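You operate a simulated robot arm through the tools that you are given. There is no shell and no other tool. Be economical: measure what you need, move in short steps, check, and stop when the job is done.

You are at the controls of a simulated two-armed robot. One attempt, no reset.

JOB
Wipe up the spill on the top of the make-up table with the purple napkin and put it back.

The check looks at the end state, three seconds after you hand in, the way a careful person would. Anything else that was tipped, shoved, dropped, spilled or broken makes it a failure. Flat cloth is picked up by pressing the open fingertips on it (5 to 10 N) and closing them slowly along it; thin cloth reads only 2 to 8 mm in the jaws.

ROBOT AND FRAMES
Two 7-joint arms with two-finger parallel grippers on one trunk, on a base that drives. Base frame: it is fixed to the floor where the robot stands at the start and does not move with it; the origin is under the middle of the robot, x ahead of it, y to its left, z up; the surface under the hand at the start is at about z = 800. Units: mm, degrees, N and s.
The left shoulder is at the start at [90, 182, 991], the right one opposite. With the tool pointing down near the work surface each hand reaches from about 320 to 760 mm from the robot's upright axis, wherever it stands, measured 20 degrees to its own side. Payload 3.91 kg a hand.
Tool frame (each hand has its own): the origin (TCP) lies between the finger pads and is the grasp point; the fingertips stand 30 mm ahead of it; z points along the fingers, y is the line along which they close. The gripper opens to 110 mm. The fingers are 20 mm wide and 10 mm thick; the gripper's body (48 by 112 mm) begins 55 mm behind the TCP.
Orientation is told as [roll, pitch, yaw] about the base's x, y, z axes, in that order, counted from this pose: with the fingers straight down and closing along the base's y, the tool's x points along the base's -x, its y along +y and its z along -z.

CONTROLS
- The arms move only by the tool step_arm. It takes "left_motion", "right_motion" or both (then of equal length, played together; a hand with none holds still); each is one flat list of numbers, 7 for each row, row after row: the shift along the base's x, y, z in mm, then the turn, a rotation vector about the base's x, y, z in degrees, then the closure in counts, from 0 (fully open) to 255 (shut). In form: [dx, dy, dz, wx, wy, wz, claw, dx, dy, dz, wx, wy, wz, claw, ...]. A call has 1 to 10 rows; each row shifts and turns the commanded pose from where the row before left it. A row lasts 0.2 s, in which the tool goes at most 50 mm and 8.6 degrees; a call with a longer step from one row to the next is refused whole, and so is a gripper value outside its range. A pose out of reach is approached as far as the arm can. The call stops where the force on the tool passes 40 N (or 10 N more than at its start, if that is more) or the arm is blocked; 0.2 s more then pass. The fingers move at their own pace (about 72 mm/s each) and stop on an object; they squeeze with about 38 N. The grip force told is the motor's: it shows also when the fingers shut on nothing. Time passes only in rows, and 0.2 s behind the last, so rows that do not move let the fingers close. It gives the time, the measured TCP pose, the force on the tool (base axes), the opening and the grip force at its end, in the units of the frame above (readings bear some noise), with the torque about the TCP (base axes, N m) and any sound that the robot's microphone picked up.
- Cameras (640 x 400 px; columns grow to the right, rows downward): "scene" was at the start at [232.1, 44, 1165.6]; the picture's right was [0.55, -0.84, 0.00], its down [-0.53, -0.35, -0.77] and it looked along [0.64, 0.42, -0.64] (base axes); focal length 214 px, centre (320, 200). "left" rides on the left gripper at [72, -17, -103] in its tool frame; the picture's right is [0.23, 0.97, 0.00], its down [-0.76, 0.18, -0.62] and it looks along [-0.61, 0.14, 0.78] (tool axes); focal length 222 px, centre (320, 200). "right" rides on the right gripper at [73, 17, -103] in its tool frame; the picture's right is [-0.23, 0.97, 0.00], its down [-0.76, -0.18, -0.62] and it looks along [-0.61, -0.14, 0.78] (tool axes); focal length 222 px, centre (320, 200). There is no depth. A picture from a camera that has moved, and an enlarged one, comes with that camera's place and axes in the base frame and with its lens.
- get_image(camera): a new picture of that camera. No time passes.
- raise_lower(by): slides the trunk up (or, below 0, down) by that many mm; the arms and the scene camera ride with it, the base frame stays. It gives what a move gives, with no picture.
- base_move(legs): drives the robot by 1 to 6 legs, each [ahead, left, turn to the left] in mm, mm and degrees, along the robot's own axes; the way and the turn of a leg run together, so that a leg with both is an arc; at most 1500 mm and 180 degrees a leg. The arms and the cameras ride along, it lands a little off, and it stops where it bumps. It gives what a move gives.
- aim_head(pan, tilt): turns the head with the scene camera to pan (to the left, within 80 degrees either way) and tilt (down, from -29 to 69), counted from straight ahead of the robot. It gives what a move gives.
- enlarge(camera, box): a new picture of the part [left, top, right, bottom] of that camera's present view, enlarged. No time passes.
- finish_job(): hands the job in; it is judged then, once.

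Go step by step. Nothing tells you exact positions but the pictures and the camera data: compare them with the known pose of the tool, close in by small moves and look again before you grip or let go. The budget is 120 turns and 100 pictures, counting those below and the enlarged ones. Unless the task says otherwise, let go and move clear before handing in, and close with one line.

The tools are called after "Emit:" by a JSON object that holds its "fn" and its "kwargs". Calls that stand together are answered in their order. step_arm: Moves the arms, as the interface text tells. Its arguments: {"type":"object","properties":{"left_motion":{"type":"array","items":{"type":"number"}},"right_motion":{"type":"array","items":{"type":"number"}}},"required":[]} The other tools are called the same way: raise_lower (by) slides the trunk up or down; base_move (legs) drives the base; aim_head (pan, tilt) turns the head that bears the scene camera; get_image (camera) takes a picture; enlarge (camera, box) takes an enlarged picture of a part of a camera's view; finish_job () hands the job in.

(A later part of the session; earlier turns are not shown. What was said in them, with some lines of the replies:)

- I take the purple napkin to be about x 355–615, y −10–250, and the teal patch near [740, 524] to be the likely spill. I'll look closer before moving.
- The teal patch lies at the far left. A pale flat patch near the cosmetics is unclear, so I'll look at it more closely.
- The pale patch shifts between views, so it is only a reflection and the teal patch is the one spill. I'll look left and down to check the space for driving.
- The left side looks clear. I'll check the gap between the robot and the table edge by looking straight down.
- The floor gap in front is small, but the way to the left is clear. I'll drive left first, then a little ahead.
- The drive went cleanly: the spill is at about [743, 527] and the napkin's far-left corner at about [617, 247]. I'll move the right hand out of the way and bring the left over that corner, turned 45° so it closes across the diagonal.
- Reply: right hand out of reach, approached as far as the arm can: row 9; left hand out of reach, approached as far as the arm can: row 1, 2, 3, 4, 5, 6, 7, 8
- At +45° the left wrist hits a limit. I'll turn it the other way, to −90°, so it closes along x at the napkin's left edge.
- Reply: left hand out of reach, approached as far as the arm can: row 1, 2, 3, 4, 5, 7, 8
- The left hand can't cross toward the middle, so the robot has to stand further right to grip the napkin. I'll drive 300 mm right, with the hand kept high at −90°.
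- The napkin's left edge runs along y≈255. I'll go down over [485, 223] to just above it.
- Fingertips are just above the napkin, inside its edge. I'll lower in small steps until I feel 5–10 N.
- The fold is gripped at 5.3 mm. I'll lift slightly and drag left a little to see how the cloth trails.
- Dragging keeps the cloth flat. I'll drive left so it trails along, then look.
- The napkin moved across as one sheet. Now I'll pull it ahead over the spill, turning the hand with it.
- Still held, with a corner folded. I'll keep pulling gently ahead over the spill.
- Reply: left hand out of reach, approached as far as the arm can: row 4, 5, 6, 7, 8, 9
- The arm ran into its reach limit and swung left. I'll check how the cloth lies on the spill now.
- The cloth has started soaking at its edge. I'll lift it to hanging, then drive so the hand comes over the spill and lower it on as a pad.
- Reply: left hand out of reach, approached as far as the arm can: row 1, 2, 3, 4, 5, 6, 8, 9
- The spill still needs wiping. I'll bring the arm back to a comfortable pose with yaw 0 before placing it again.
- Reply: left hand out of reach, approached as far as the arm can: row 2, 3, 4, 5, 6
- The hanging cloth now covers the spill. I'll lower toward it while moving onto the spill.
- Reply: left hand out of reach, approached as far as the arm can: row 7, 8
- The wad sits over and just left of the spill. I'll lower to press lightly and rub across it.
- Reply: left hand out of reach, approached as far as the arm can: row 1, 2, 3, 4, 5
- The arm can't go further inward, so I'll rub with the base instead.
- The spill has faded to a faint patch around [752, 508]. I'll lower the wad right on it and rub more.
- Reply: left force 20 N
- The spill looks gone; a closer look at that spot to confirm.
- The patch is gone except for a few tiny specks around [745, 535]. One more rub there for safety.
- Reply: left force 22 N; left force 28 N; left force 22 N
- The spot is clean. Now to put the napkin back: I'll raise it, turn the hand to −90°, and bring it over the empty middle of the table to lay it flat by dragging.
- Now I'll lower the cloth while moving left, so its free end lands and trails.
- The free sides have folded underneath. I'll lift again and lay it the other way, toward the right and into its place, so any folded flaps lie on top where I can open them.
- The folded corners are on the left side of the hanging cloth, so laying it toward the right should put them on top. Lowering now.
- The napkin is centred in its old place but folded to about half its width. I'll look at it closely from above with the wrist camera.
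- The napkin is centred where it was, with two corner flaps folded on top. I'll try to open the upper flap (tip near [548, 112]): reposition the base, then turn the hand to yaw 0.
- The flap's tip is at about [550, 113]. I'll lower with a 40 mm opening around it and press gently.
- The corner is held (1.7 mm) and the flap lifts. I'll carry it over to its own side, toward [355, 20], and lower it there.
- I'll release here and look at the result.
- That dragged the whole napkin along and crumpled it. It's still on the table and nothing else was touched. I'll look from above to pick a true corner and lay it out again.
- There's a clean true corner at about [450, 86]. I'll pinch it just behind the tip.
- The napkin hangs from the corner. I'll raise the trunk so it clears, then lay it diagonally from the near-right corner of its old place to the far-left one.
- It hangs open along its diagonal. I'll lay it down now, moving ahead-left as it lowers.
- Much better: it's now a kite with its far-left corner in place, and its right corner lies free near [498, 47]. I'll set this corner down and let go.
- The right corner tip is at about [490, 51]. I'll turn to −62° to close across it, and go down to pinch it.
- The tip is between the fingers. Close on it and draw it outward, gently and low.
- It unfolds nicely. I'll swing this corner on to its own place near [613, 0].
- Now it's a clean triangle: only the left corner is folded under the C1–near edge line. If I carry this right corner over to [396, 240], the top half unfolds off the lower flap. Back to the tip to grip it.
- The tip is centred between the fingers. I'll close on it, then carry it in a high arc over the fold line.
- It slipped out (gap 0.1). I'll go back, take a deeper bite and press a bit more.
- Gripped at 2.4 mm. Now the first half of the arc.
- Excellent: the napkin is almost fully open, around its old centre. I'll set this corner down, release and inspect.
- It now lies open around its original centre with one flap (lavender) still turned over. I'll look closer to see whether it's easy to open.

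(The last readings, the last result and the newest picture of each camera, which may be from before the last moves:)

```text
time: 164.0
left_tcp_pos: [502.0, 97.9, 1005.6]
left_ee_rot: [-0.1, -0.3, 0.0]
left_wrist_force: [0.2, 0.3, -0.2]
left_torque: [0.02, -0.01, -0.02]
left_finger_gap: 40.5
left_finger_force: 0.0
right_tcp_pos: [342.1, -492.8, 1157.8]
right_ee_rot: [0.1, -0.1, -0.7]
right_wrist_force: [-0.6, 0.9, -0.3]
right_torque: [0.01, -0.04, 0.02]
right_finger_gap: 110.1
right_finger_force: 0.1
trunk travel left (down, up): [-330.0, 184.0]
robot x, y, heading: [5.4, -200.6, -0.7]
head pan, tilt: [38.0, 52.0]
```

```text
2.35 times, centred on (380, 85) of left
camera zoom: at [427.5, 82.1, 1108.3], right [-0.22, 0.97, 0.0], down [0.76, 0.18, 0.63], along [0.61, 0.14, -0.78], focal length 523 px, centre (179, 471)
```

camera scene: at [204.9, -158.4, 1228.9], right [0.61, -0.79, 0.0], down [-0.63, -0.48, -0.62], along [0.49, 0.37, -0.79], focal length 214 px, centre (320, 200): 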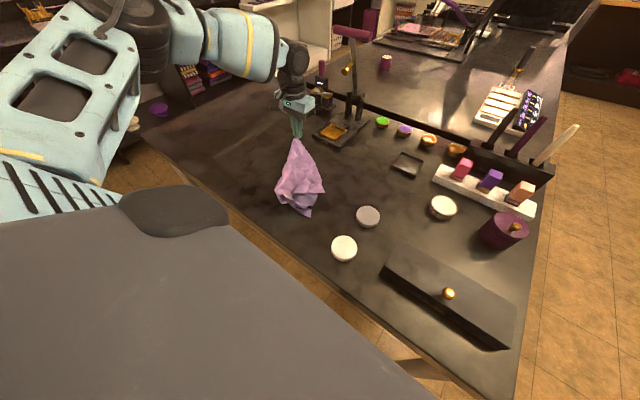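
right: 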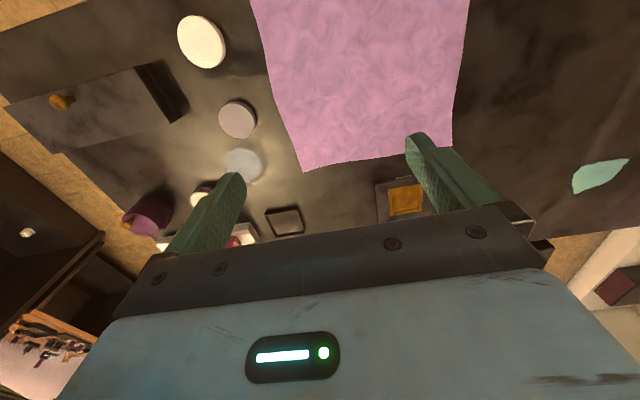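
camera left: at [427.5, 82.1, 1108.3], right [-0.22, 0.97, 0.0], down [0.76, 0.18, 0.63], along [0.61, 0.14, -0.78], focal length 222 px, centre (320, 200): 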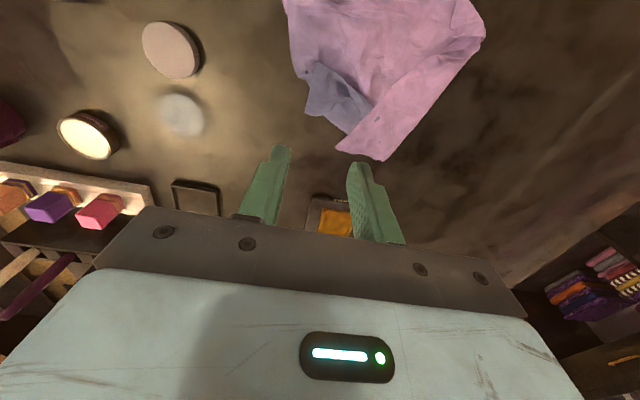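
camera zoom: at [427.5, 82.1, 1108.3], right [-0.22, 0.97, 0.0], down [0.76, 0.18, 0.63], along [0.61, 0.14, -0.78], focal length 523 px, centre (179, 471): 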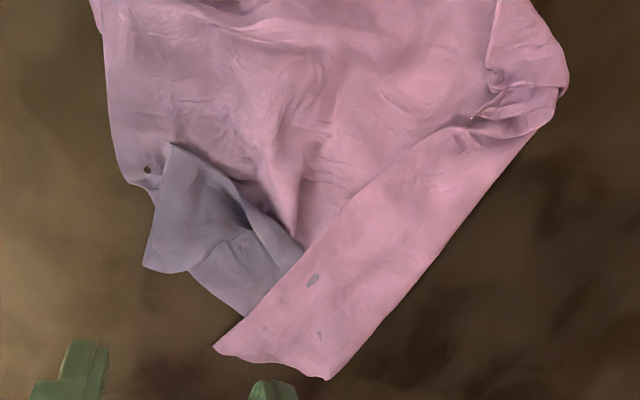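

The napkin lies flat enough and centred on its original place; more poking could disturb it. I'll withdraw the hand and do a final check of the whole table.

Emit:
{"fn": "step_arm", "kwargs": {"left_motion": [-10, 30, 20, 0, 0, 0, 116, -15, 45, 15, 0, 0, 0, 60, -15, 45, 10, 0, 0, 0, 0, -15, 45, 5, 0, 0, 0, 0, -15, 45, 0, 0, 0, 0, 0]}}

Emit:
{"fn": "get_image", "kwargs": {"camera": "scene"}}

Emit:
{"fn": "enlarge", "kwargs": {"camera": "scene", "box": [180, 50, 420, 240]}}

```text
time: 165.2
left_tcp_pos: [429.8, 310.7, 1051.0]
left_ee_rot: [-0.1, -0.3, -0.4]
left_wrist_force: [0.6, 0.6, 0.3]
left_torque: [-0.01, -0.01, 0.04]
left_finger_gap: 109.8
left_finger_force: 0.0
right_tcp_pos: [341.0, -490.8, 1158.2]
right_ee_rot: [0.0, 0.0, -0.5]
right_wrist_force: [-0.6, 0.3, -0.3]
right_torque: [0.02, 0.02, -0.01]
right_finger_gap: 110.0
right_finger_force: 0.1
trunk travel left (down, up): [-330.0, 184.0]
robot x, y, heading: [3.8, -196.7, -0.7]
head pan, tilt: [38.0, 52.0]
```

```text
22 pictures are left
camera scene: at [204.6, -157.3, 1228.9], right [0.61, -0.79, 0.0], down [-0.63, -0.48, -0.62], along [0.49, 0.37, -0.79], focal length 214 px, centre (320, 200)
```

scene: 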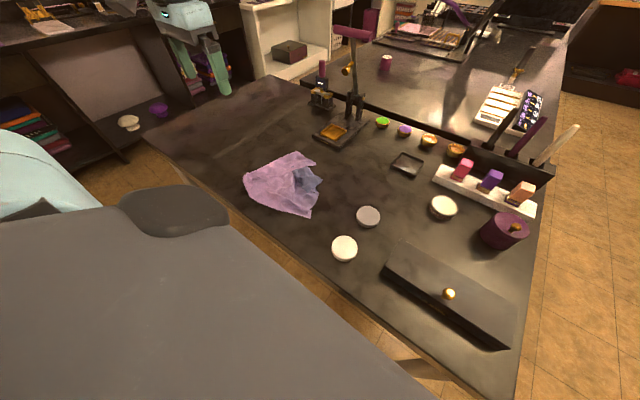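

```text
2.11 times, centred on (300, 145) of scene
camera zoom: at [204.6, -157.3, 1228.9], right [0.61, -0.79, 0.0], down [-0.63, -0.48, -0.62], along [0.49, 0.37, -0.79], focal length 452 px, centre (362, 316)
```

zoom: 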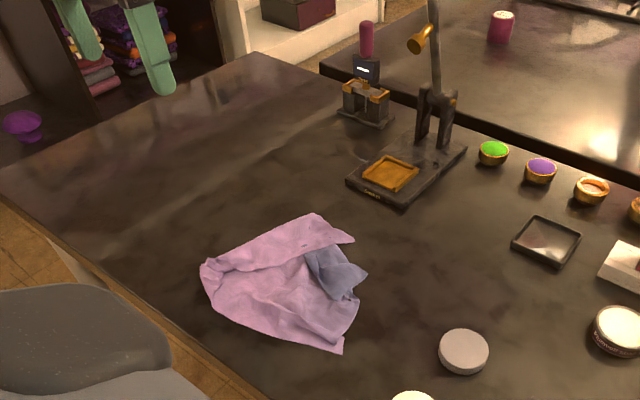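

The table is clean where the spill was, the napkin is back at its place, nothing else has moved, and both hands are clear. Handing in.

Emit:
{"fn": "finish_job", "kwargs": {}}

```text
The job is handed in.
```

I wiped up the spill with the purple napkin and put it back centred on its original spot. It isn't fully flat: one corner flap and an edge strip are still folded over. As far as the pictures show, nothing else on the table moved.
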